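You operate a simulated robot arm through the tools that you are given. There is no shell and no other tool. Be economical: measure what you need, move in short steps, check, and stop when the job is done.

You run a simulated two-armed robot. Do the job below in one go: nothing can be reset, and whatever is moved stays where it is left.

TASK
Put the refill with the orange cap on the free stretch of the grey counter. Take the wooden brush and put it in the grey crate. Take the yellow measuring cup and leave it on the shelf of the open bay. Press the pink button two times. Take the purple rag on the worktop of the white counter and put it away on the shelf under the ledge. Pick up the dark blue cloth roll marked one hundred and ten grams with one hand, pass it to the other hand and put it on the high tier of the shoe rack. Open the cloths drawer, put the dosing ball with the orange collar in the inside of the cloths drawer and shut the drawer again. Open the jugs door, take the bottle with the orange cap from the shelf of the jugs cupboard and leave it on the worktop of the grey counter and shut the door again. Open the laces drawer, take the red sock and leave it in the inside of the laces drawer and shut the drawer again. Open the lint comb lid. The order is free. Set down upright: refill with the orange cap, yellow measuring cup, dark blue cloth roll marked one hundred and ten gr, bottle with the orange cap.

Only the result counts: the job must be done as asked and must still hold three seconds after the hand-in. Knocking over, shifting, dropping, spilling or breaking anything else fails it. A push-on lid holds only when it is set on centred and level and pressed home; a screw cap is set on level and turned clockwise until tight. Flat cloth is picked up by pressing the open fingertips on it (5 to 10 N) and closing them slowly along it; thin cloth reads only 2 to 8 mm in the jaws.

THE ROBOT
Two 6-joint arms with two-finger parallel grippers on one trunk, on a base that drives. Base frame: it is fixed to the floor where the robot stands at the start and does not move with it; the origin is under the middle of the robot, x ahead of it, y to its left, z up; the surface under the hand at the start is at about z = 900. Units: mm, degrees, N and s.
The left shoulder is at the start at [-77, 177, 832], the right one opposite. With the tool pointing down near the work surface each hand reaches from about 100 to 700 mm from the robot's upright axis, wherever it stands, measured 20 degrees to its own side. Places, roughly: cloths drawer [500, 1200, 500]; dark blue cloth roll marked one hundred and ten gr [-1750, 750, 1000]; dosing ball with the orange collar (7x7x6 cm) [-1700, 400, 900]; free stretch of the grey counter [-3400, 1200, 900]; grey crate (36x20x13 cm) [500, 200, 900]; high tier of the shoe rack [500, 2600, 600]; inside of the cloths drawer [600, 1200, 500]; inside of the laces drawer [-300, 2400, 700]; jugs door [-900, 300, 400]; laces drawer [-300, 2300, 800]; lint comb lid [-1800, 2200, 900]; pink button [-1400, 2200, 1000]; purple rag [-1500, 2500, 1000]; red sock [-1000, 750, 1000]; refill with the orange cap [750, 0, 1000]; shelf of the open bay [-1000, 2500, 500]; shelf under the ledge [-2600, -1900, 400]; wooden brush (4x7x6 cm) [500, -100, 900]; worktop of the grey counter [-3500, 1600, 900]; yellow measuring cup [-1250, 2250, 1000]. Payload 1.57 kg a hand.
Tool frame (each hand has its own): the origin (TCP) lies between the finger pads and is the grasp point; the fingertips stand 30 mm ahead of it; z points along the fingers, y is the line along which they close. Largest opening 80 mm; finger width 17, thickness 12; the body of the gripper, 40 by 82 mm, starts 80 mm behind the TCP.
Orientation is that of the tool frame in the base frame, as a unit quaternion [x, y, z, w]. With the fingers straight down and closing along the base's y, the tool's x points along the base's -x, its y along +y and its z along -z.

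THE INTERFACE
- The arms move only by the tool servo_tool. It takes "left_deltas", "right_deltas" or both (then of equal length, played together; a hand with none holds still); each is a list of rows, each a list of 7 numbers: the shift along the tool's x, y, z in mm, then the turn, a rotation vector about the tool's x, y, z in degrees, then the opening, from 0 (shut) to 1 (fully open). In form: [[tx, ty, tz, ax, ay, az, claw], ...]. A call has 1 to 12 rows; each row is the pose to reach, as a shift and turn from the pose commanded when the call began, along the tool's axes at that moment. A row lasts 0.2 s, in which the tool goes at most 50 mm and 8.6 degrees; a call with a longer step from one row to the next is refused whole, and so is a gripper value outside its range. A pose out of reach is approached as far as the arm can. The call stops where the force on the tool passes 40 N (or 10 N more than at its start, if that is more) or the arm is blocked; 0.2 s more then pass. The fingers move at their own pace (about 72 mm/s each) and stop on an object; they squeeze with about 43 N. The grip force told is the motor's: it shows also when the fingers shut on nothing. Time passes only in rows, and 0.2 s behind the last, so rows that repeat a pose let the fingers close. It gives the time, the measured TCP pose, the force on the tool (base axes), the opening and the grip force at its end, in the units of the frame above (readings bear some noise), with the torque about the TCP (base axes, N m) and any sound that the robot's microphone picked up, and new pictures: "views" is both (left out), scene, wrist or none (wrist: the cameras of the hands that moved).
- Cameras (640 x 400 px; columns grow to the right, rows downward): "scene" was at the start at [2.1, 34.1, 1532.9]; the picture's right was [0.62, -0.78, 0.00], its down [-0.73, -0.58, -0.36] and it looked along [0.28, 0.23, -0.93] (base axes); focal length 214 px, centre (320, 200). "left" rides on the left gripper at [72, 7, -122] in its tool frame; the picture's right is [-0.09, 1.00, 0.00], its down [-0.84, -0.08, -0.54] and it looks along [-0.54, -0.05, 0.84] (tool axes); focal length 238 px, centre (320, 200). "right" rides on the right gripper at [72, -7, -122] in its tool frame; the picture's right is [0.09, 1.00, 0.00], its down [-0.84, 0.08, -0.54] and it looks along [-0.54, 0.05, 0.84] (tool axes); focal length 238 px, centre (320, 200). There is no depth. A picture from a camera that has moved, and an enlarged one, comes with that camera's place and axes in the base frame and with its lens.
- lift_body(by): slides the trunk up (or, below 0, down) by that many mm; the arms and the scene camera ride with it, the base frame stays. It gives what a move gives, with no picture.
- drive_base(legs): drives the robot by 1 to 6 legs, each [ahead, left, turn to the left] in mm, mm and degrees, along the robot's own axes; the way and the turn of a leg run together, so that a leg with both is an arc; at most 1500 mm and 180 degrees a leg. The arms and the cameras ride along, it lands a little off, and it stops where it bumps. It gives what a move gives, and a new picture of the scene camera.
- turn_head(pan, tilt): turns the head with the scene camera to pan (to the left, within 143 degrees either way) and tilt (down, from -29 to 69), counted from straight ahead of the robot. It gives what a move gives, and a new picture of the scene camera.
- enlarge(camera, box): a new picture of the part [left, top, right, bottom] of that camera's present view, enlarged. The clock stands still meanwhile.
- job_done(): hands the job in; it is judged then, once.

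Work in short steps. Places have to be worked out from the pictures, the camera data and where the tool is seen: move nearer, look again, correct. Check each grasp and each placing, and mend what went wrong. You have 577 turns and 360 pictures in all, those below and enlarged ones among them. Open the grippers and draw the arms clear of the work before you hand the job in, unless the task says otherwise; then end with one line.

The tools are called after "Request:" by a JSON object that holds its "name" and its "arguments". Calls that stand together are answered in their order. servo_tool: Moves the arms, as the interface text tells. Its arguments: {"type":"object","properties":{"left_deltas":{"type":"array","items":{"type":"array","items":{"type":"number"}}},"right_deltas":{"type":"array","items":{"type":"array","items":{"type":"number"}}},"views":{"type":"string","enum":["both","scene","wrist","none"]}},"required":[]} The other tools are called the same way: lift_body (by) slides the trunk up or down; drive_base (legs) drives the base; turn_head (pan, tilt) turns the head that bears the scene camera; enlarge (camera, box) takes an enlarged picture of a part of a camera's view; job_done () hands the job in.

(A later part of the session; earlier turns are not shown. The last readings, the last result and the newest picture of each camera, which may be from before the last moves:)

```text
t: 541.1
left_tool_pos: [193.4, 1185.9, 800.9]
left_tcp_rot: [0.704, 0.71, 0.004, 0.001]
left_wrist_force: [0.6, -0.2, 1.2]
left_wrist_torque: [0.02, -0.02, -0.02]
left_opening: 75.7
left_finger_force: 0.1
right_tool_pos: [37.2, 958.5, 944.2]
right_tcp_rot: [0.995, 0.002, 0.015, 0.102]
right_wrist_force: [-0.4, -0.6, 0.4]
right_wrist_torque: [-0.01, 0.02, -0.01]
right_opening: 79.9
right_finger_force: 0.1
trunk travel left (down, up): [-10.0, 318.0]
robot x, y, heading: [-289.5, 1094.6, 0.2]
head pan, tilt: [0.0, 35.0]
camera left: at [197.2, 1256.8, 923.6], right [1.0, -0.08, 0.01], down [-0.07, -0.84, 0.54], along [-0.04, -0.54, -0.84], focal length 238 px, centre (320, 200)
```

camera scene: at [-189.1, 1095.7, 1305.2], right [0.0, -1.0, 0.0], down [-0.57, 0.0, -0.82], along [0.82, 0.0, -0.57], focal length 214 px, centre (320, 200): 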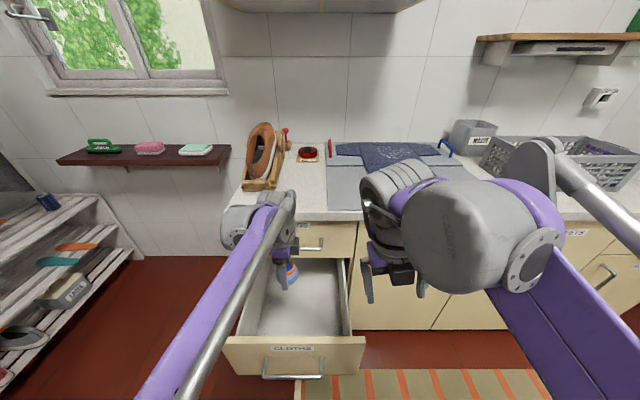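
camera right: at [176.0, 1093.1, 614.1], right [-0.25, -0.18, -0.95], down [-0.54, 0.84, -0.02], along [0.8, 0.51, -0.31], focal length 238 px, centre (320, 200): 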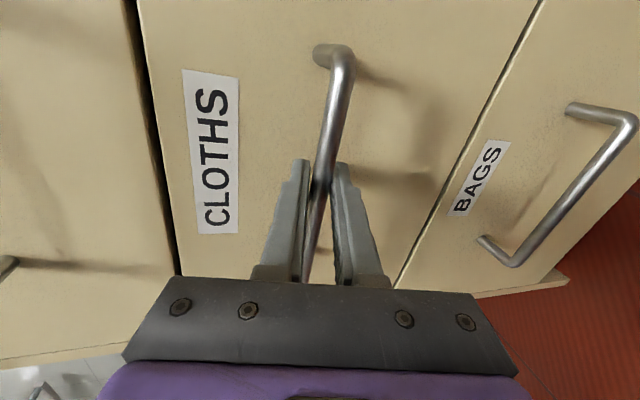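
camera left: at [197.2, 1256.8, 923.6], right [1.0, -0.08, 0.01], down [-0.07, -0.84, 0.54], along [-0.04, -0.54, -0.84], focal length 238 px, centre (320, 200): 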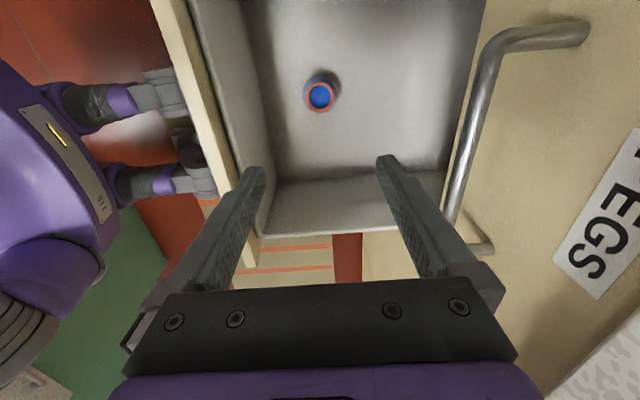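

The ball rests in the drawer. I raise the hand clear, back off, lower the closed fingers in front of the drawer and push it shut by driving.

Request:
{"name": "servo_tool", "arguments": {"left_deltas": [[0, 0, -40, 0, 0, 0, 0.5], [0, 0, -80, 0, 0, 0, 0], [0, 0, -80, 0, 0, 0, 0]], "views": "none"}}

Request:
{"name": "drive_base", "arguments": {"legs": [[-370, 0, 0]]}}

Request:
{"name": "servo_tool", "arguments": {"left_deltas": [[0, 0, 45, 0, 0, 0, 0], [0, 0, 90, 0, 0, 0, 0], [0, 0, 135, 0, 0, 0, 0], [0, 0, 180, 0, 0, 0, 0], [0, 0, 220, 0, 0, 0, 0], [0, 0, 245, 0, 0, 0, 0], [0, 0, 245, 0, 0, 0, 0]], "views": "scene"}}

```text
t: 541.9
left_tool_pos: [192.1, 1189.0, 880.9]
left_tcp_rot: [0.703, 0.712, 0.004, 0.002]
left_wrist_force: [0.1, -0.6, -0.1]
left_wrist_torque: [0.04, -0.01, -0.02]
left_opening: 0.0
left_finger_force: 19.3
right_tool_pos: [37.8, 959.0, 943.1]
right_tcp_rot: [0.995, 0.002, 0.014, 0.1]
right_wrist_force: [-0.7, 0.7, -0.5]
right_wrist_torque: [-0.01, -0.02, 0.0]
right_opening: 80.2
right_finger_force: 0.1
trunk travel left (down, up): [-10.0, 318.0]
robot x, y, heading: [-285.7, 1097.5, 0.0]
head pan, tilt: [0.0, 35.0]
```

```text
t: 544.0
left_tool_pos: [-92.7, 1203.7, 879.6]
left_tcp_rot: [0.701, 0.713, 0.004, 0.003]
left_wrist_force: [0.2, -0.3, 0.3]
left_wrist_torque: [0.01, 0.01, 0.01]
left_opening: 0.1
left_finger_force: 21.4
right_tool_pos: [-246.4, 972.2, 944.1]
right_tcp_rot: [0.995, 0.007, 0.015, 0.103]
right_wrist_force: [0.7, -0.5, -0.4]
right_wrist_torque: [0.0, -0.01, -0.01]
right_opening: 80.0
right_finger_force: 0.0
trunk travel left (down, up): [-10.0, 318.0]
robot x, y, heading: [-575.6, 1102.7, 0.3]
head pan, tilt: [0.0, 35.0]
stopped in leg 1: the robot was blocked; the commanded pose is now the measured one
camera scene: at [-474.8, 1108.6, 1305.2], right [0.01, -1.0, 0.0], down [-0.57, -0.01, -0.82], along [0.82, 0.0, -0.57], focal length 214 px, centre (320, 200)
```

scene: 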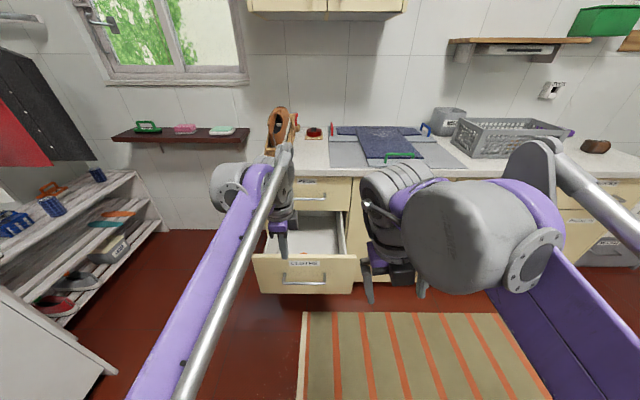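

```text
t: 545.5
left_tool_pos: [-92.0, 1205.2, 633.8]
left_tcp_rot: [0.7, 0.714, 0.002, 0.004]
left_wrist_force: [0.6, 0.6, 0.2]
left_wrist_torque: [0.02, -0.01, 0.01]
left_opening: 0.0
left_finger_force: 21.3
right_tool_pos: [-245.2, 973.7, 944.7]
right_tcp_rot: [0.994, 0.007, 0.015, 0.104]
right_wrist_force: [-0.6, 0.2, -0.3]
right_wrist_torque: [0.0, -0.03, 0.0]
right_opening: 80.0
right_finger_force: 0.0
trunk travel left (down, up): [-10.0, 318.0]
robot x, y, heading: [-571.0, 1105.8, 0.5]
head pan, tilt: [0.0, 35.0]
camera scene: at [-475.1, 1109.6, 1305.1], right [0.01, -1.0, 0.0], down [-0.57, -0.01, -0.82], along [0.82, 0.0, -0.57], focal length 214 px, centre (320, 200)
```

scene: 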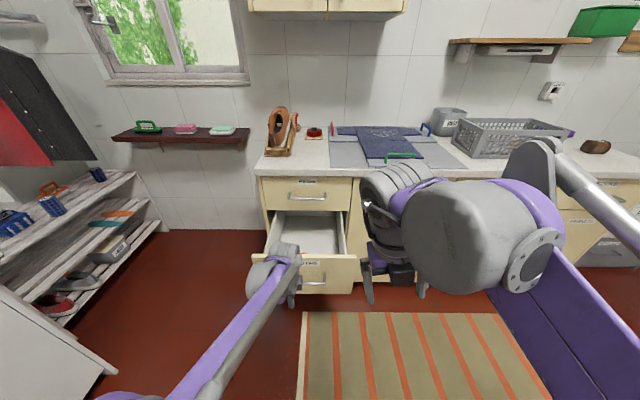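

Now pushing the drawer shut by driving forward.

Request:
{"name": "drive_base", "arguments": {"legs": [[420, 0, 0]]}}

```text
t: 546.2
left_tool_pos: [-90.5, 1204.4, 633.7]
left_tcp_rot: [0.7, 0.714, 0.002, 0.003]
left_wrist_force: [-0.3, 0.0, -0.1]
left_wrist_torque: [0.03, -0.01, -0.03]
left_opening: 0.1
left_finger_force: 21.0
right_tool_pos: [-246.4, 971.0, 944.1]
right_tcp_rot: [0.995, 0.007, 0.016, 0.102]
right_wrist_force: [0.4, -0.2, 0.3]
right_wrist_torque: [0.01, -0.02, 0.01]
right_opening: 80.1
right_finger_force: 0.1
trunk travel left (down, up): [-10.0, 318.0]
robot x, y, heading: [-571.4, 1106.1, 0.2]
head pan, tilt: [0.0, 35.0]
stopped in leg 1: the robot was blocked; the commanded pose is now the measured one
camera scene: at [-474.6, 1107.4, 1305.2], right [0.01, -1.0, 0.0], down [-0.57, -0.01, -0.82], along [0.82, 0.0, -0.57], focal length 214 px, centre (320, 200)
```

scene: 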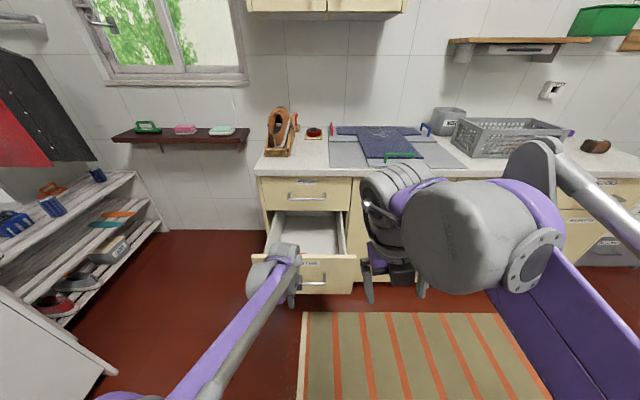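

Still wedged against the island corner; I move left a bit first, then check.

Request:
{"name": "drive_base", "arguments": {"legs": [[20, 40, 0]]}}

```text
t: 547.2
left_tool_pos: [-72.5, 1242.5, 634.9]
left_tcp_rot: [0.7, 0.715, 0.004, 0.002]
left_wrist_force: [0.8, 0.1, 0.0]
left_wrist_torque: [-0.05, 0.05, -0.01]
left_opening: 0.0
left_finger_force: 21.5
right_tool_pos: [-227.2, 1008.8, 943.6]
right_tcp_rot: [0.995, 0.006, 0.015, 0.101]
right_wrist_force: [-0.3, 0.3, 0.2]
right_wrist_torque: [-0.05, -0.04, -0.02]
right_opening: 80.3
right_finger_force: 0.0
trunk travel left (down, up): [-10.0, 318.0]
robot x, y, heading: [-555.0, 1146.8, 0.6]
head pan, tilt: [0.0, 35.0]
camera scene: at [-456.2, 1144.3, 1305.2], right [0.01, -1.0, 0.0], down [-0.57, 0.0, -0.82], along [0.82, 0.01, -0.57], focal length 214 px, centre (320, 200)
```

scene: 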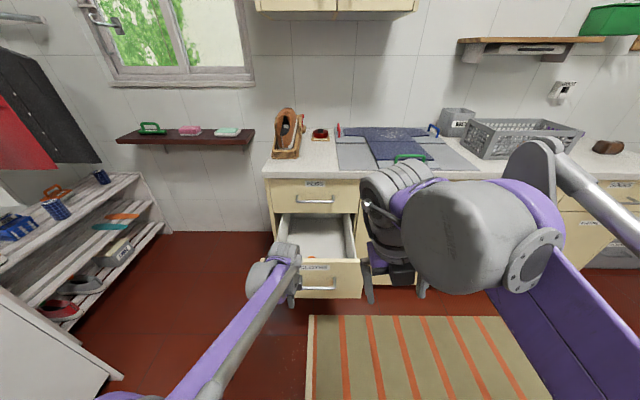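

Request:
{"name": "drive_base", "arguments": {"legs": [[70, -35, 0], [330, 0, 0]]}}

```text
t: 549.8
left_tool_pos: [257.0, 1208.9, 634.7]
left_tcp_rot: [0.7, 0.714, -0.001, -0.003]
left_wrist_force: [-5.6, 0.3, 1.9]
left_wrist_torque: [-0.04, -0.67, 0.03]
left_opening: 0.0
left_finger_force: 20.5
right_tool_pos: [109.9, 976.8, 943.7]
right_tcp_rot: [0.995, 0.007, 0.016, 0.101]
right_wrist_force: [-0.5, -0.6, -0.2]
right_wrist_torque: [-0.02, 0.01, 0.01]
right_opening: 79.8
right_finger_force: 0.1
trunk travel left (down, up): [-10.0, 318.0]
robot x, y, heading: [-215.9, 1111.3, 0.4]
head pan, tilt: [0.0, 35.0]
stopped in leg 2: the force on the tool passed its limit at 155 N (the readings are from after the stop); the commanded pose is now the measured one
camera scene: at [-119.8, 1111.8, 1305.3], right [0.01, -1.0, 0.0], down [-0.57, -0.01, -0.82], along [0.82, 0.01, -0.57], focal length 214 px, centre (320, 200)
```

scene: 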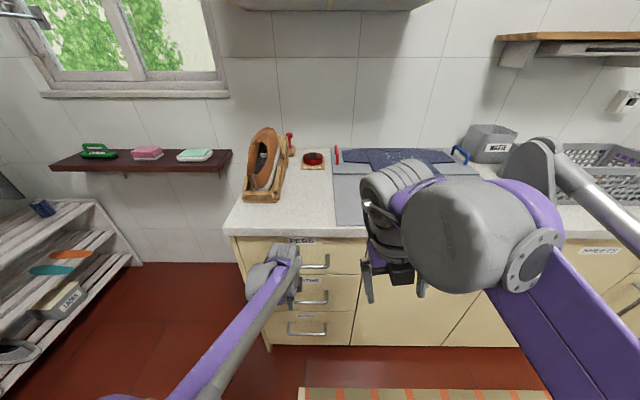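

It stopped at 155 N; I zoom to see whether the drawer is flush or the gripper hit the PEGS handle.

Request:
{"name": "enlarge", "arguments": {"camera": "scene", "box": [220, 210, 380, 360]}}

Request:
{"name": "enlarge", "arguments": {"camera": "left", "box": [0, 0, 640, 400]}}

```text
2.67 times, centred on (300, 285) of scene
camera zoom: at [-119.8, 1111.8, 1305.3], right [0.01, -1.0, 0.0], down [-0.57, -0.01, -0.82], along [0.82, 0.01, -0.57], focal length 572 px, centre (373, -27)
```

zoom: 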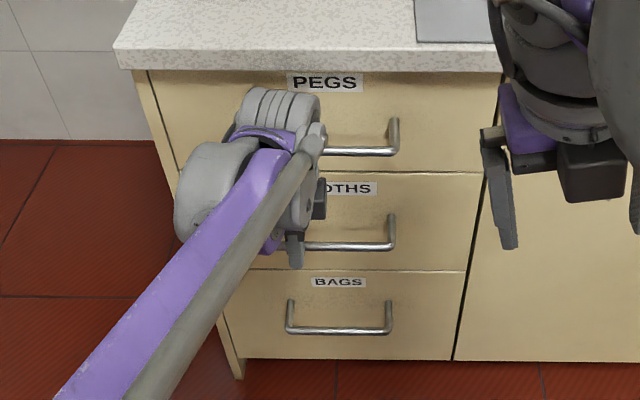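

```text
1.00 times, centred on (320, 200) of left (not enlarged: the box is as wide or as high as the picture)
camera zoom: at [261.8, 1280.9, 756.7], right [1.0, -0.07, -0.01], down [-0.06, -0.84, 0.54], along [-0.04, -0.54, -0.84], focal length 238 px, centre (320, 200)
```

zoom: 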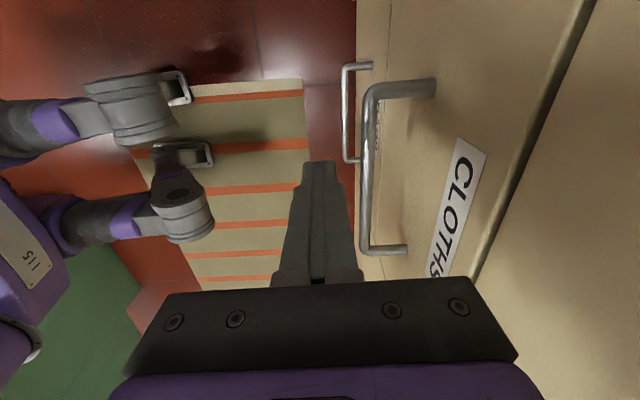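

The drawer looks flush, but to be sure I press its front beside the handles: back off, shift to y≈1300, lower, and push gently with the gripper.

Request:
{"name": "drive_base", "arguments": {"legs": [[-90, 0, 0]]}}

Request:
{"name": "servo_tool", "arguments": {"left_deltas": [[30, 0, 20, 0, 0, 0, 0], [60, 0, 40, 0, 0, 0, 0], [90, 0, 60, 0, 0, 0, 0], [92, 0, 75, 0, 0, 0, 0], [92, 0, 75, 0, 0, 0, 0]], "views": "wrist"}}

```text
t: 550.9
left_tool_pos: [167.1, 1209.2, 634.9]
left_tcp_rot: [0.699, 0.715, -0.001, -0.003]
left_wrist_force: [-0.3, 0.0, 0.0]
left_wrist_torque: [0.0, 0.0, 0.05]
left_opening: 0.0
left_finger_force: 21.3
right_tool_pos: [20.7, 976.4, 944.0]
right_tcp_rot: [0.995, 0.008, 0.017, 0.101]
right_wrist_force: [0.0, -0.2, 0.1]
right_wrist_torque: [-0.01, -0.04, -0.01]
right_opening: 80.3
right_finger_force: 0.0
trunk travel left (down, up): [-10.0, 318.0]
robot x, y, heading: [-302.3, 1109.2, 0.5]
head pan, tilt: [0.0, 35.0]
camera scene: at [-209.7, 1110.9, 1305.3], right [0.01, -1.0, 0.0], down [-0.57, -0.01, -0.82], along [0.82, 0.01, -0.57], focal length 214 px, centre (320, 200)
```

scene: 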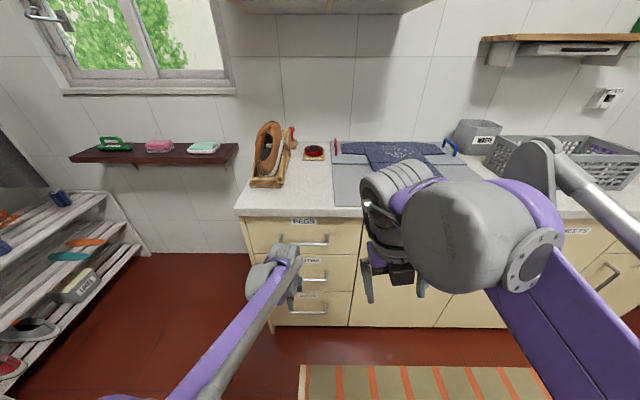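

```text
t: 552.1
left_tool_pos: [163.2, 1302.1, 560.2]
left_tcp_rot: [0.699, 0.715, -0.002, -0.004]
left_wrist_force: [0.3, 0.5, 0.0]
left_wrist_torque: [0.02, 0.03, -0.02]
left_opening: 0.1
left_finger_force: 21.8
right_tool_pos: [21.0, 976.0, 942.6]
right_tcp_rot: [0.995, 0.008, 0.016, 0.1]
right_wrist_force: [-0.4, -0.5, -0.9]
right_wrist_torque: [0.0, -0.02, -0.02]
right_opening: 80.1
right_finger_force: 0.0
trunk travel left (down, up): [-10.0, 318.0]
robot x, y, heading: [-308.3, 1110.1, 0.6]
head pan, tilt: [0.0, 35.0]
camera left: at [168.9, 1372.4, 682.6], right [1.0, -0.07, -0.01], down [-0.05, -0.84, 0.54], along [-0.04, -0.54, -0.84], focal length 238 px, centre (320, 200)
```

left: 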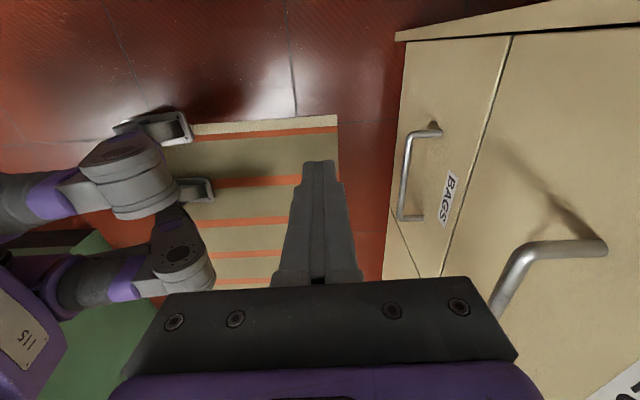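

CLOTHS front appears flush with BAGS. A gentle push to confirm.

Request:
{"name": "servo_tool", "arguments": {"left_deltas": [[0, 25, 0, 0, 0, 0, 0], [0, 50, 0, 0, 0, 0, 0], [0, 75, 0, 0, 0, 0, 0], [0, 95, 0, 0, 0, 0, 0], [0, 103, 0, 0, 0, 0, 0], [0, 109, 0, 0, 0, 0, 0], [0, 114, 0, 0, 0, 0, 0], [0, 119, 0, 0, 0, 0, 0], [0, 124, 0, 0, 0, 0, 0], [0, 129, 0, 0, 0, 0, 0]], "views": "wrist"}}

```text
t: 554.3
left_tool_pos: [293.6, 1306.1, 557.6]
left_tcp_rot: [0.699, 0.715, -0.001, -0.004]
left_wrist_force: [-0.3, -0.1, 0.0]
left_wrist_torque: [-0.05, 0.03, 0.01]
left_opening: 0.2
left_finger_force: 21.0
right_tool_pos: [20.7, 977.1, 944.0]
right_tcp_rot: [0.995, 0.008, 0.015, 0.101]
right_wrist_force: [0.8, 0.5, -0.1]
right_wrist_torque: [-0.05, -0.02, 0.0]
right_opening: 80.1
right_finger_force: 0.0
trunk travel left (down, up): [-10.0, 318.0]
robot x, y, heading: [-307.4, 1108.6, 0.8]
head pan, tilt: [0.0, 35.0]
camera left: at [298.5, 1376.1, 680.7], right [1.0, -0.07, -0.01], down [-0.05, -0.84, 0.54], along [-0.04, -0.54, -0.84], focal length 238 px, centre (320, 200)
```

left: 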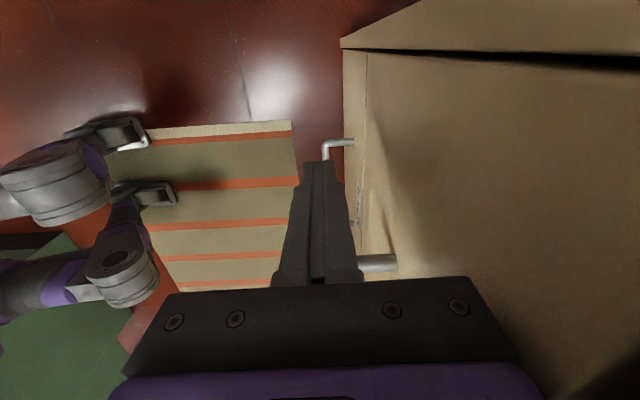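

Request:
{"name": "servo_tool", "arguments": {"left_deltas": [[0, 5, 0, 0, 0, 0, 0], [0, 10, 0, 0, 0, 0, 0], [0, 15, 0, 0, 0, 0, 0], [0, 20, 0, 0, 0, 0, 0], [0, 25, 0, 0, 0, 0, 0], [0, 30, 0, 0, 0, 0, 0]], "views": "none"}}

```text
t: 554.8
left_tool_pos: [297.2, 1305.0, 558.7]
left_tcp_rot: [0.7, 0.715, -0.003, -0.006]
left_wrist_force: [-11.8, 0.1, 4.8]
left_wrist_torque: [-0.12, -1.57, -0.21]
left_opening: 0.0
left_finger_force: 20.8
right_tool_pos: [19.5, 977.3, 943.3]
right_tcp_rot: [0.995, 0.009, 0.017, 0.1]
right_wrist_force: [0.4, -0.1, 0.3]
right_wrist_torque: [0.01, 0.01, 0.0]
right_opening: 80.2
right_finger_force: 0.1
trunk travel left (down, up): [-10.0, 318.0]
robot x, y, heading: [-306.7, 1113.0, 0.8]
head pan, tilt: [0.0, 35.0]
stopped in row 2 (left hand): the force on the tool passed its limit at 52 N (the readings are from after the stop); the commanded pose is now the measured one
```

Hard contact at the cabinet plane: the drawer is shut. I retract, raise the trunk, and straighten the left hand.

Request:
{"name": "drive_base", "arguments": {"legs": [[-130, 60, 0]]}}

Request:
{"name": "lift_body", "arguments": {"by": 265}}

Request:
{"name": "servo_tool", "arguments": {"left_deltas": [[0, 0, -25, 0, 0, -8, 0], [0, 0, -50, 0, 0, -16, 0], [0, 0, -75, 0, 0, -24, 0], [0, 0, -100, 0, 0, -32, 0], [0, 0, -125, 0, 0, -40, 0.3], [0, 0, -150, 0, 0, -48, 0.5], [0, 0, -175, 0, 0, -56, 1], [0, -20, -200, 0, 0, -64, 1], [0, -50, -225, 0, 0, -72, 1], [0, -80, -250, 0, 0, -80, 1], [0, -110, -270, 0, 0, -88, 1], [0, -140, -280, 0, 0, -91, 1]], "views": "scene"}}

```text
t: 556.2
left_tool_pos: [171.6, 1363.9, 557.9]
left_tcp_rot: [0.7, 0.714, -0.004, -0.006]
left_wrist_force: [0.4, -0.5, 0.4]
left_wrist_torque: [-0.01, -0.02, 0.0]
left_opening: 0.2
left_finger_force: 21.4
right_tool_pos: [-107.7, 1036.5, 944.1]
right_tcp_rot: [0.995, 0.009, 0.017, 0.101]
right_wrist_force: [-0.4, 0.1, -1.1]
right_wrist_torque: [-0.03, 0.02, 0.0]
right_opening: 80.3
right_finger_force: 0.0
trunk travel left (down, up): [-10.0, 318.0]
robot x, y, heading: [-435.1, 1167.7, 0.8]
head pan, tilt: [0.0, 35.0]
camera scene: at [-337.9, 1170.2, 1305.3], right [0.01, -1.0, 0.0], down [-0.57, -0.01, -0.82], along [0.82, 0.01, -0.57], focal length 214 px, centre (320, 200)
```

scene: 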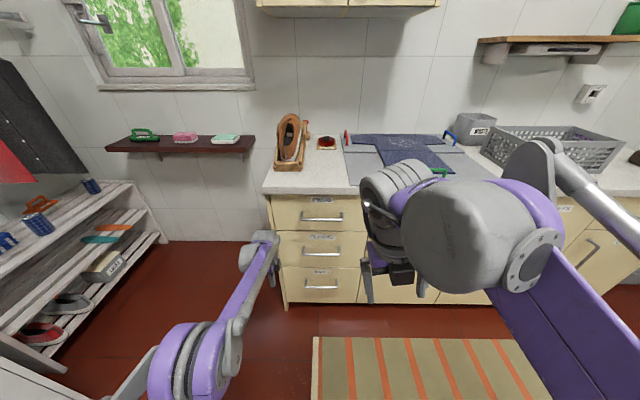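

```text
t: 558.9
left_tool_pos: [169.9, 1364.3, 822.3]
left_tcp_rot: [0.7, 0.715, -0.003, -0.007]
left_wrist_force: [-0.7, 0.4, 0.8]
left_wrist_torque: [0.0, -0.03, 0.01]
left_opening: 0.0
left_finger_force: 20.5
right_tool_pos: [-107.4, 1035.2, 1238.6]
right_tcp_rot: [0.993, 0.004, 0.056, 0.107]
right_wrist_force: [0.0, 0.7, -1.2]
right_wrist_torque: [0.04, 0.0, -0.02]
right_opening: 80.0
right_finger_force: 0.0
trunk travel left (down, up): [-275.0, 53.0]
robot x, y, heading: [-431.5, 1172.2, 0.9]
head pan, tilt: [0.0, 35.0]
```

```text
t: 561.5
left_tool_pos: [34.4, 1362.7, 1105.1]
left_tcp_rot: [-0.021, 1.0, 0.002, -0.007]
left_wrist_force: [-0.2, -0.3, -0.3]
left_wrist_torque: [0.0, 0.02, 0.0]
left_opening: 79.8
left_finger_force: 0.0
right_tool_pos: [-107.8, 1036.8, 1238.2]
right_tcp_rot: [0.993, 0.004, 0.056, 0.106]
right_wrist_force: [-1.1, -0.3, -0.5]
right_wrist_torque: [0.0, -0.04, 0.01]
right_opening: 80.2
right_finger_force: 0.1
trunk travel left (down, up): [-275.0, 53.0]
robot x, y, heading: [-430.2, 1168.9, 0.7]
head pan, tilt: [0.0, 35.0]
camera scene: at [-388.4, 1169.2, 1576.3], right [0.01, -1.0, 0.0], down [-0.57, -0.01, -0.82], along [0.82, 0.01, -0.57], focal length 214 px, centre (320, 200)
```

scene: 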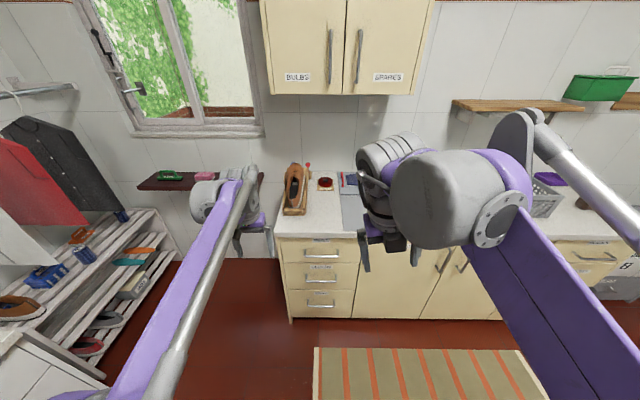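

Now to the red sock: I go round to the island's north side, facing south.

Request:
{"name": "drive_base", "arguments": {"legs": [[0, 190, 0], [0, 0, -90], [0, -570, 0]]}}

Request:
{"name": "turn_head", "arguments": {"pan": 0, "tilt": 45}}

```text
t: 572.7
left_tool_pos: [-824.8, 881.3, 1103.7]
left_tcp_rot: [0.695, 0.719, 0.007, -0.003]
left_wrist_force: [0.1, 0.1, 0.2]
left_wrist_torque: [0.01, 0.02, 0.0]
left_opening: 80.0
left_finger_force: 0.0
right_tool_pos: [-1148.9, 1025.5, 1238.0]
right_tcp_rot: [0.703, -0.701, -0.036, 0.114]
right_wrist_force: [-0.4, -0.8, -0.7]
right_wrist_torque: [-0.01, 0.0, -0.02]
right_opening: 80.1
right_finger_force: 0.0
trunk travel left (down, up): [-275.0, 53.0]
robot x, y, heading: [-1006.7, 1349.0, -89.7]
head pan, tilt: [0.0, 35.0]
camera scene: at [-1014.3, 1303.6, 1576.3], right [-1.0, -0.01, 0.0], down [0.0, 0.57, -0.82], along [0.01, -0.82, -0.57], focal length 214 px, centre (320, 200)
```

scene: 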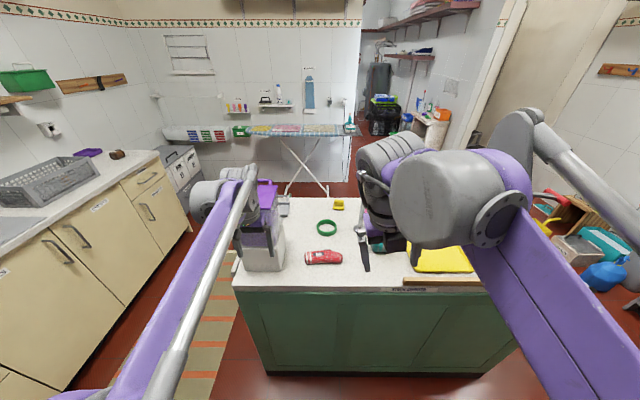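

```text
t: 573.5
left_tool_pos: [-824.5, 881.1, 1104.5]
left_tcp_rot: [0.695, 0.719, 0.007, -0.003]
left_wrist_force: [0.9, 1.1, -0.1]
left_wrist_torque: [-0.01, -0.03, 0.0]
left_opening: 80.2
left_finger_force: 0.1
right_tool_pos: [-1149.7, 1025.0, 1239.5]
right_tcp_rot: [0.703, -0.7, -0.037, 0.115]
right_wrist_force: [-0.1, 0.1, 0.1]
right_wrist_torque: [-0.01, 0.0, 0.01]
right_opening: 80.4
right_finger_force: 0.0
trunk travel left (down, up): [-275.0, 53.0]
robot x, y, heading: [-1017.2, 1352.0, -89.5]
head pan, tilt: [0.0, 45.0]
camera scene: at [-1014.3, 1310.4, 1561.6], right [-1.0, -0.01, 0.0], down [-0.01, 0.71, -0.71], along [0.01, -0.71, -0.71], focal length 214 px, centre (320, 200)
```

scene: 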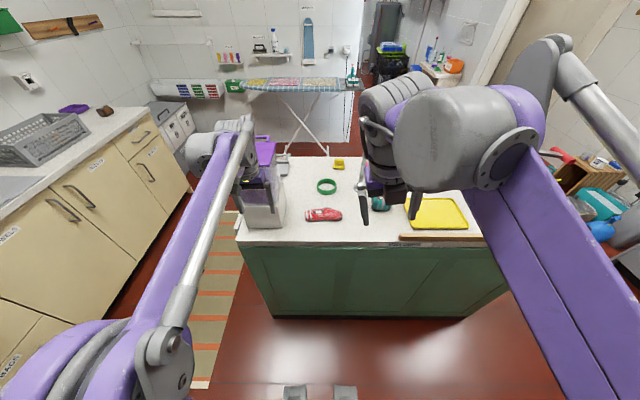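

Request:
{"name": "enlarge", "arguments": {"camera": "scene", "box": [230, 130, 400, 250]}}

```text
3.33 times, centred on (315, 190) of scene
camera zoom: at [-1014.3, 1310.4, 1561.6], right [-1.0, -0.01, 0.0], down [-0.01, 0.71, -0.71], along [0.01, -0.71, -0.71], focal length 715 px, centre (337, 233)
```

zoom: 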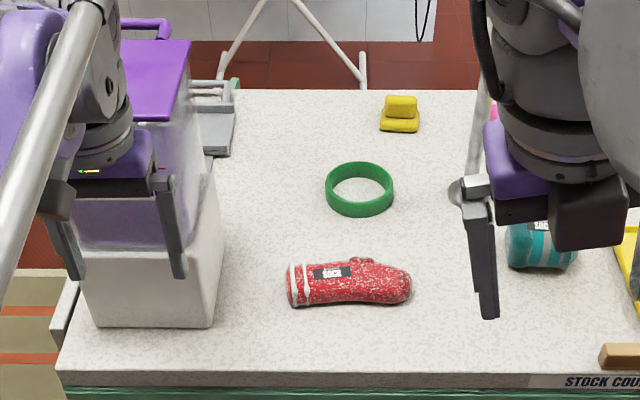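

It's the red SOCK, ~143 mm along x, ~48 mm wide. I move the left hand away from the dispenser, yaw it 90°, and come over the sock.

Request:
{"name": "servo_tool", "arguments": {"left_deltas": [[0, -38, 0, 0, 0, 0, 1], [0, -76, 0, 0, 0, 0, 1], [0, -114, 0, 0, 0, 8, 1], [0, -152, 0, 0, 0, 16, 1], [0, -190, 0, 0, 0, 24, 1], [0, -190, 0, 0, 0, 32, 1], [-20, -190, 0, 0, 0, 40, 1], [-45, -190, 0, 0, 0, 48, 1], [-70, -190, 0, 0, 0, 56, 1], [-95, -190, 0, 0, 0, 64, 1], [-115, -190, 0, 0, 0, 72, 1], [-134, -190, 0, 0, 0, 80, 1]], "views": "none"}}

Request:
{"name": "servo_tool", "arguments": {"left_deltas": [[0, 0, 20, 0, 0, 8, 1], [0, 0, 40, 0, 0, 10, 1], [0, 0, 60, 0, 0, 10, 1]], "views": "wrist"}}

```text
t: 576.1
left_tool_pos: [-1005.8, 759.6, 1088.2]
left_tcp_rot: [0.995, 0.103, 0.003, -0.008]
left_wrist_force: [0.2, 0.6, -0.1]
left_wrist_torque: [0.03, -0.02, -0.03]
left_opening: 80.1
left_finger_force: 0.1
left hand out of reach, approached as far as the arm can: row 11, 12
right_tool_pos: [-1149.3, 1024.0, 1239.0]
right_tcp_rot: [0.703, -0.701, -0.036, 0.115]
right_wrist_force: [-0.2, 0.4, -0.1]
right_wrist_torque: [0.0, -0.02, 0.02]
right_opening: 79.9
right_finger_force: 0.0
trunk travel left (down, up): [-275.0, 53.0]
robot x, y, heading: [-1012.3, 1354.9, -89.7]
head pan, tilt: [0.0, 45.0]
```

```text
t: 576.9
left_tool_pos: [-1004.3, 761.0, 1028.0]
left_tcp_rot: [1.0, 0.017, 0.003, -0.008]
left_wrist_force: [0.0, 1.0, 0.4]
left_wrist_torque: [-0.01, -0.01, -0.02]
left_opening: 80.4
left_finger_force: 0.1
right_tool_pos: [-1149.2, 1025.5, 1238.3]
right_tcp_rot: [0.703, -0.701, -0.035, 0.114]
right_wrist_force: [-0.8, 0.7, 0.6]
right_wrist_torque: [-0.01, -0.02, -0.01]
right_opening: 80.2
right_finger_force: 0.1
trunk travel left (down, up): [-275.0, 53.0]
robot x, y, heading: [-1015.8, 1351.1, -89.5]
head pan, tilt: [0.0, 45.0]
camera left: at [-933.7, 754.9, 1150.7], right [-0.06, -1.0, -0.01], down [-0.84, 0.04, 0.54], along [-0.54, 0.04, -0.84], focal length 238 px, centre (320, 200)
```

left: 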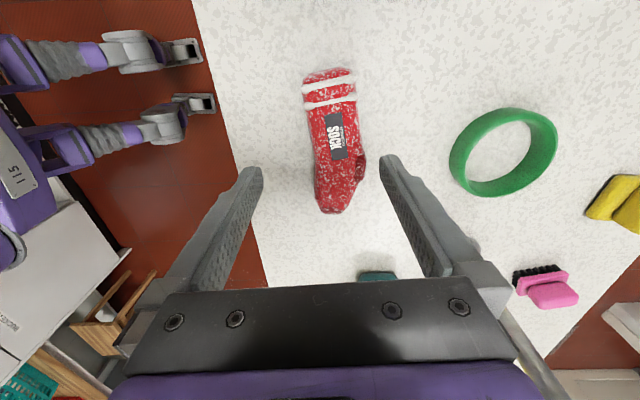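

Sock centre at about (-1012,747). Lowering and closing.

Request:
{"name": "servo_tool", "arguments": {"left_deltas": [[-4, 7, 30, 0, 0, 0, 1], [-8, 14, 60, 0, 0, 0, 0.9], [-8, 14, 80, 0, 0, 0, 0.9], [-8, 14, 89, 0, 0, 0, 0.9], [-8, 14, 89, 0, 0, 0, 0.5], [-8, 14, 89, 0, 0, 0, 0.2], [-8, 14, 89, 0, 0, 0, 0], [-8, 14, 89, 0, 0, 0, 0]], "views": "none"}}

Request:
{"name": "servo_tool", "arguments": {"left_deltas": [[0, 0, -30, 0, 0, 0, 0], [0, 0, -70, 0, 0, 0, 0], [0, 0, -110, 0, 0, 0, 0], [0, 0, -150, 0, 0, 0, 0], [0, -20, -180, 0, 0, 0, 0], [0, -60, -180, 0, 0, 0, 0], [0, -100, -180, 0, 0, 0, 0]], "views": "wrist"}}

```text
t: 578.7
left_tool_pos: [-1010.4, 749.0, 939.9]
left_tcp_rot: [1.0, 0.017, 0.002, -0.007]
left_wrist_force: [-0.1, -0.4, -1.0]
left_wrist_torque: [-0.01, -0.02, -0.02]
left_opening: 47.8
left_finger_force: 43.1
right_tool_pos: [-1148.9, 1025.1, 1238.9]
right_tcp_rot: [0.703, -0.701, -0.036, 0.114]
right_wrist_force: [-0.2, -0.3, -0.6]
right_wrist_torque: [0.0, -0.02, 0.02]
right_opening: 79.7
right_finger_force: 0.1
trunk travel left (down, up): [-275.0, 53.0]
robot x, y, heading: [-1013.5, 1354.2, -89.8]
head pan, tilt: [0.0, 45.0]
```

```text
t: 580.3
left_tool_pos: [-1014.2, 845.3, 1121.9]
left_tcp_rot: [1.0, 0.016, 0.002, -0.008]
left_wrist_force: [0.4, 0.4, -0.6]
left_wrist_torque: [-0.01, 0.0, 0.0]
left_opening: 47.7
left_finger_force: 42.7
left hand out of reach, approached as far as the arm can: row 4, 5
right_tool_pos: [-1148.6, 1026.7, 1239.8]
right_tcp_rot: [0.703, -0.701, -0.035, 0.115]
right_wrist_force: [-0.3, -0.1, 0.8]
right_wrist_torque: [0.01, 0.0, -0.01]
right_opening: 79.9
right_finger_force: 0.0
trunk travel left (down, up): [-275.0, 53.0]
robot x, y, heading: [-1013.7, 1350.1, -89.7]
head pan, tilt: [0.0, 45.0]
camera left: at [-944.1, 839.4, 1243.4], right [-0.06, -1.0, -0.01], down [-0.84, 0.04, 0.54], along [-0.54, 0.04, -0.84], focal length 238 px, centre (320, 200)
```

left: 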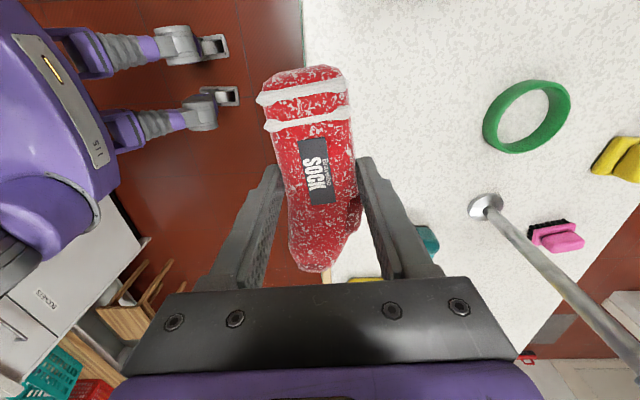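

Sock held. I turn around and go to the LACES drawer.

Request:
{"name": "drive_base", "arguments": {"legs": [[0, 0, 90], [0, 0, 90], [0, -620, 0]]}}

Request:
{"name": "turn_head", "arguments": {"pan": 0, "tilt": 40}}

```text
t: 594.0
left_tool_pos: [-388.9, 1876.4, 1121.3]
left_tcp_rot: [-0.028, 1.0, -0.007, -0.002]
left_wrist_force: [0.5, 0.1, -0.2]
left_wrist_torque: [-0.01, 0.0, -0.03]
left_opening: 46.5
left_finger_force: 42.9
right_tool_pos: [-250.8, 1698.6, 1238.8]
right_tcp_rot: [0.692, 0.711, 0.115, 0.035]
right_wrist_force: [0.5, -0.2, 0.4]
right_wrist_torque: [-0.01, 0.0, -0.01]
right_opening: 79.9
right_finger_force: 0.1
trunk travel left (down, up): [-275.0, 53.0]
robot x, y, heading: [-377.4, 1370.5, 91.6]
head pan, tilt: [0.0, 45.0]
camera scene: at [-379.0, 1408.4, 1561.5], right [1.0, 0.03, 0.0], down [0.02, -0.71, -0.71], along [-0.02, 0.71, -0.71], focal length 214 px, centre (320, 200)
```

scene: 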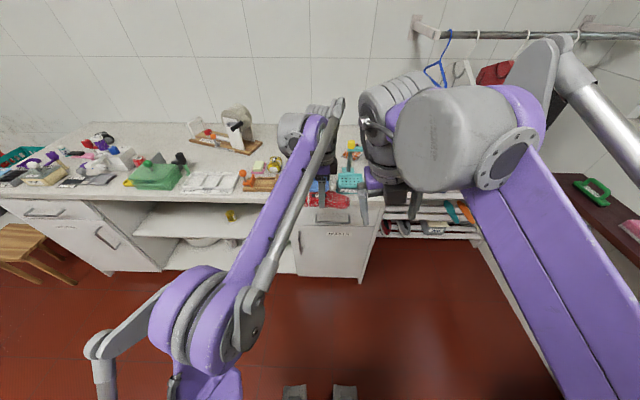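

```text
t: 594.7
left_tool_pos: [-388.9, 1875.0, 1120.7]
left_tcp_rot: [-0.028, 1.0, -0.007, -0.003]
left_wrist_force: [-1.0, -0.2, -0.5]
left_wrist_torque: [-0.01, -0.01, -0.03]
left_opening: 46.2
left_finger_force: 43.1
right_tool_pos: [-249.1, 1697.9, 1238.9]
right_tcp_rot: [0.693, 0.711, 0.114, 0.034]
right_wrist_force: [1.0, -0.2, -1.3]
right_wrist_torque: [0.05, 0.0, -0.01]
right_opening: 80.0
right_finger_force: 0.1
trunk travel left (down, up): [-275.0, 53.0]
robot x, y, heading: [-379.9, 1371.9, 91.7]
head pan, tilt: [0.0, 40.0]
camera scene: at [-379.1, 1412.1, 1568.8], right [1.0, 0.03, 0.0], down [0.02, -0.64, -0.77], along [-0.02, 0.77, -0.64], focal length 214 px, centre (320, 200)
```

scene: 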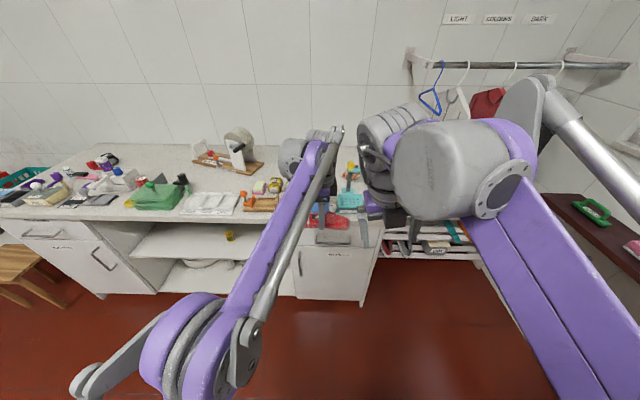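

I lower the trunk 150 mm and pitch the right hand forward while moving it out and down.

Request:
{"name": "lift_body", "arguments": {"by": -150}}

Request:
{"name": "servo_tool", "arguments": {"right_deltas": [[15, 0, 10, 0, 7, 0, 1], [30, 0, 25, 0, 14, 0, 1], [45, 0, 40, 0, 21, 0, 1], [60, 0, 60, 0, 28, 0, 1], [75, 0, 80, 0, 35, 0, 1], [90, 0, 100, 0, 42, 0, 1], [105, 0, 120, 0, 49, 0, 1], [120, 0, 140, 0, 56, 0, 1], [135, 0, 160, 0, 63, 0, 1], [150, 0, 180, 0, 70, 0, 1], [165, 0, 200, 0, 77, 0, 1], [180, 0, 220, 0, 84, 0, 1]], "views": "both"}}

```text
t: 596.4
left_tool_pos: [-388.1, 1876.4, 970.8]
left_tcp_rot: [-0.029, 1.0, -0.007, -0.002]
left_wrist_force: [-1.0, 0.4, -0.5]
left_wrist_torque: [0.03, -0.02, -0.06]
left_opening: 46.7
left_finger_force: 43.0
right_tool_pos: [-249.5, 1698.2, 1089.3]
right_tcp_rot: [0.692, 0.711, 0.115, 0.036]
right_wrist_force: [-0.3, 0.2, 1.1]
right_wrist_torque: [0.01, 0.03, 0.01]
right_opening: 80.0
right_finger_force: 0.0
trunk travel left (down, up): [-125.0, 203.0]
robot x, y, heading: [-376.2, 1366.4, 91.5]
head pan, tilt: [0.0, 40.0]
```

```text
t: 599.0
left_tool_pos: [-387.2, 1877.8, 969.5]
left_tcp_rot: [-0.028, 1.0, -0.008, -0.002]
left_wrist_force: [-0.4, -0.4, -0.7]
left_wrist_torque: [-0.01, 0.03, -0.03]
left_opening: 46.6
left_finger_force: 43.3
right_tool_pos: [-205.3, 1897.7, 901.8]
right_tcp_rot: [0.467, 0.549, 0.538, -0.437]
right_wrist_force: [0.2, 0.8, -0.5]
right_wrist_torque: [-0.03, -0.02, -0.1]
right_opening: 80.1
right_finger_force: 0.1
right hand out of reach, approached as far as the arm can: row 11, 12
trunk travel left (down, up): [-125.0, 203.0]
robot x, y, heading: [-380.9, 1370.1, 91.7]
head pan, tilt: [0.0, 40.0]
camera scene: at [-379.1, 1428.6, 1417.6], right [1.0, 0.03, 0.0], down [0.02, -0.64, -0.76], along [-0.02, 0.76, -0.64], focal length 214 px, centre (320, 200)
camera right: at [-227.2, 1779.9, 977.3], right [0.96, -0.01, 0.27], down [0.22, -0.58, -0.79], along [0.17, 0.82, -0.55], focal length 238 px, centre (320, 200)
```

scene: 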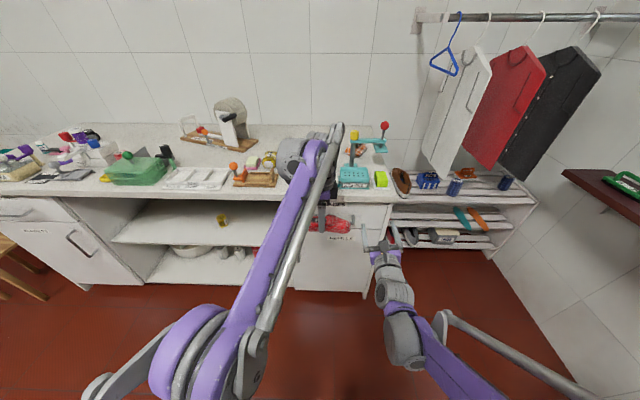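
right: 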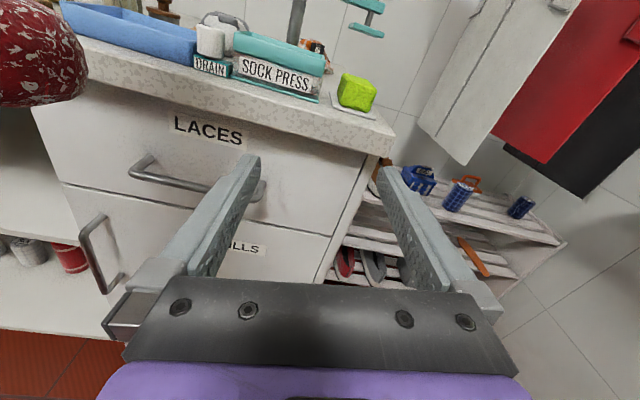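

LACES handle is at about (-325,2038,790). I roll the right gripper so it closes vertically and line up.

Request:
{"name": "servo_tool", "arguments": {"right_deltas": [[-6, -10, 4, 0, 0, 8.4, 1], [-12, -22, 8, 0, 0, 16.8, 1], [-20, -34, 12, 0, 0, 25.2, 1], [-28, -46, 16, 0, 0, 33.6, 1], [-36, -58, 20, 0, 0, 42, 1], [-44, -70, 24, 0, 0, 50.4, 1], [-52, -82, 28, 0, 0, 58.8, 1], [-60, -94, 32, 0, 0, 67.2, 0.8], [-68, -106, 36, 0, 0, 75.6, 0.7], [-76, -118, 40, 0, 0, 84, 0.7], [-82, -130, 44, 0, 0, 92.4, 0.7], [-86, -139, 48, 0, 0, 100.6, 0.7]], "views": "wrist"}}

```text
t: 601.6
left_tool_pos: [-387.8, 1876.4, 970.2]
left_tcp_rot: [-0.028, 1.0, -0.008, -0.003]
left_wrist_force: [0.5, -0.2, -0.3]
left_wrist_torque: [0.03, 0.0, 0.0]
left_opening: 46.6
left_finger_force: 43.4
right_tool_pos: [-323.8, 1941.3, 789.6]
right_tcp_rot: [0.777, 0.044, 0.041, -0.627]
right_wrist_force: [-0.8, -0.1, -1.1]
right_wrist_torque: [0.01, 0.02, 0.03]
right_opening: 55.7
right_finger_force: 0.1
right hand out of reach, approached as far as the arm can: row 8, 9, 10, 11, 12
trunk travel left (down, up): [-125.0, 203.0]
robot x, y, heading: [-379.6, 1367.5, 91.6]
head pan, tilt: [0.0, 40.0]
camera right: at [-254.0, 1823.9, 832.2], right [0.21, -0.21, -0.95], down [-0.83, -0.56, -0.06], along [-0.52, 0.8, -0.29], focal length 238 px, centre (320, 200)
```

right: 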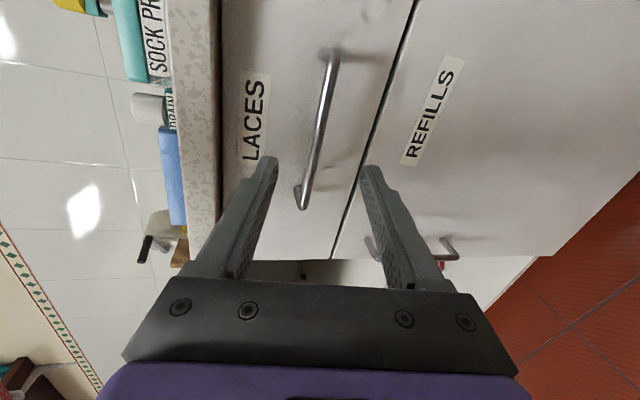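

Aligned. I advance 92 mm and close on the bar.

Request:
{"name": "servo_tool", "arguments": {"right_deltas": [[0, -2, 30, 0, 0, 0, 0.7], [0, -4, 60, 0, 0, 0, 0.7], [0, -6, 80, 0, 0, 0, 0.7], [0, -6, 92, 0, 0, 0, 0.7], [0, -6, 92, 0, 0, 0, 0.3], [0, -6, 92, 0, 0, 0, 0], [0, -6, 92, 0, 0, 0, 0]], "views": "wrist"}}

```text
t: 603.2
left_tool_pos: [-388.6, 1878.7, 970.1]
left_tcp_rot: [-0.028, 1.0, -0.008, -0.002]
left_wrist_force: [-0.7, -0.1, 0.2]
left_wrist_torque: [-0.01, 0.02, 0.0]
left_opening: 46.7
left_finger_force: 43.2
right_tool_pos: [-324.2, 2033.6, 771.4]
right_tcp_rot: [0.778, 0.043, 0.04, -0.625]
right_wrist_force: [0.5, -1.4, -18.3]
right_wrist_torque: [-0.32, 0.58, 0.22]
right_opening: 13.4
right_finger_force: 30.6
trunk travel left (down, up): [-125.0, 203.0]
robot x, y, heading: [-377.7, 1368.8, 91.7]
head pan, tilt: [0.0, 40.0]
stopped in row 7 (right hand): the force on the tool passed its limit at 45 N (the readings are from after the stop); the commanded pose is now the measured one
camera right: at [-254.2, 1916.5, 813.3], right [0.21, -0.21, -0.96], down [-0.83, -0.56, -0.05], along [-0.52, 0.8, -0.29], focal length 238 px, centre (320, 200)
```

right: 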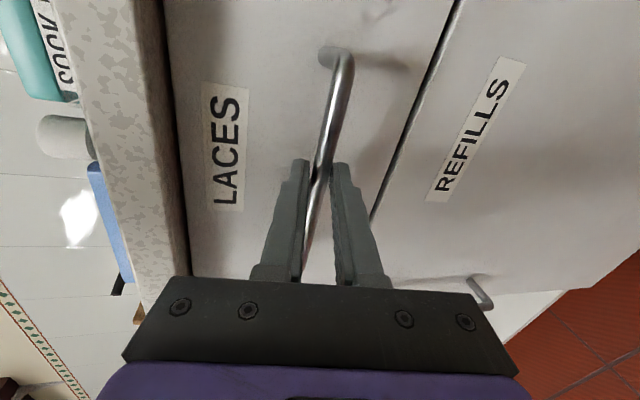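

Gripped. Pulling the drawer open with the base.

Request:
{"name": "drive_base", "arguments": {"legs": [[-270, 0, 0]]}}

```text
t: 604.9
left_tool_pos: [-382.9, 1661.4, 971.8]
left_tcp_rot: [-0.03, 1.0, -0.007, -0.002]
left_wrist_force: [-0.6, 0.9, -0.9]
left_wrist_torque: [-0.02, 0.0, 0.0]
left_opening: 46.4
left_finger_force: 43.1
right_tool_pos: [-323.8, 1817.2, 771.9]
right_tcp_rot: [0.778, 0.044, 0.035, -0.626]
right_wrist_force: [-1.5, -0.9, -11.1]
right_wrist_torque: [-0.14, 0.63, -0.36]
right_opening: 13.4
right_finger_force: 30.8
trunk travel left (down, up): [-125.0, 203.0]
robot x, y, heading: [-374.3, 1147.9, 92.2]
head pan, tilt: [0.0, 40.0]
stopped in leg 1: the force on the tool passed its limit at 42 N (the readings are from after the stop); the commanded pose is now the measured one
camera scene: at [-373.4, 1211.2, 1417.8], right [1.0, 0.03, 0.0], down [0.02, -0.64, -0.77], along [-0.02, 0.77, -0.64], focal length 214 px, centre (320, 200)
```

scene: 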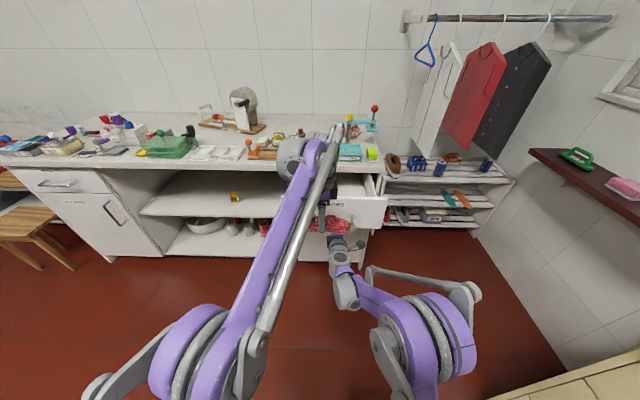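

Request:
{"name": "drive_base", "arguments": {"legs": [[-60, 0, 0]]}}

```text
t: 606.0
left_tool_pos: [-381.4, 1597.4, 971.7]
left_tcp_rot: [-0.03, 1.0, -0.007, -0.001]
left_wrist_force: [0.1, -0.5, -0.5]
left_wrist_torque: [-0.01, 0.03, -0.01]
left_opening: 46.6
left_finger_force: 43.2
right_tool_pos: [-322.5, 1753.4, 770.7]
right_tcp_rot: [0.778, 0.045, 0.032, -0.626]
right_wrist_force: [-0.7, 0.5, 4.6]
right_wrist_torque: [0.02, 0.5, -0.31]
right_opening: 13.4
right_finger_force: 30.2
trunk travel left (down, up): [-125.0, 203.0]
robot x, y, heading: [-367.5, 1088.5, 91.8]
head pan, tilt: [0.0, 40.0]
stopped in leg 1: the force on the tool passed its limit at 42 N (the readings are from after the stop); the commanded pose is now the measured one
camera scene: at [-371.6, 1147.4, 1417.8], right [1.0, 0.03, 0.0], down [0.02, -0.64, -0.77], along [-0.03, 0.77, -0.64], focal length 214 px, centre (320, 200)
```

scene: 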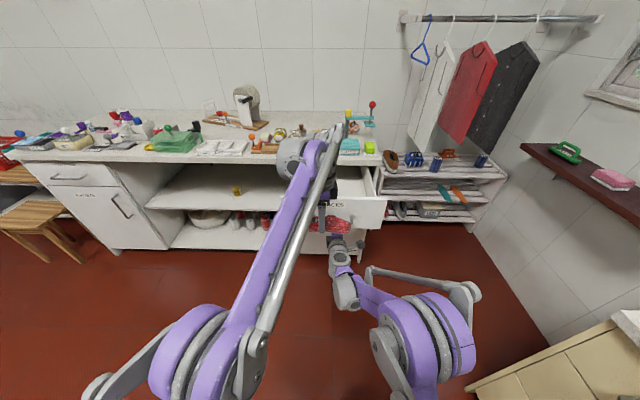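

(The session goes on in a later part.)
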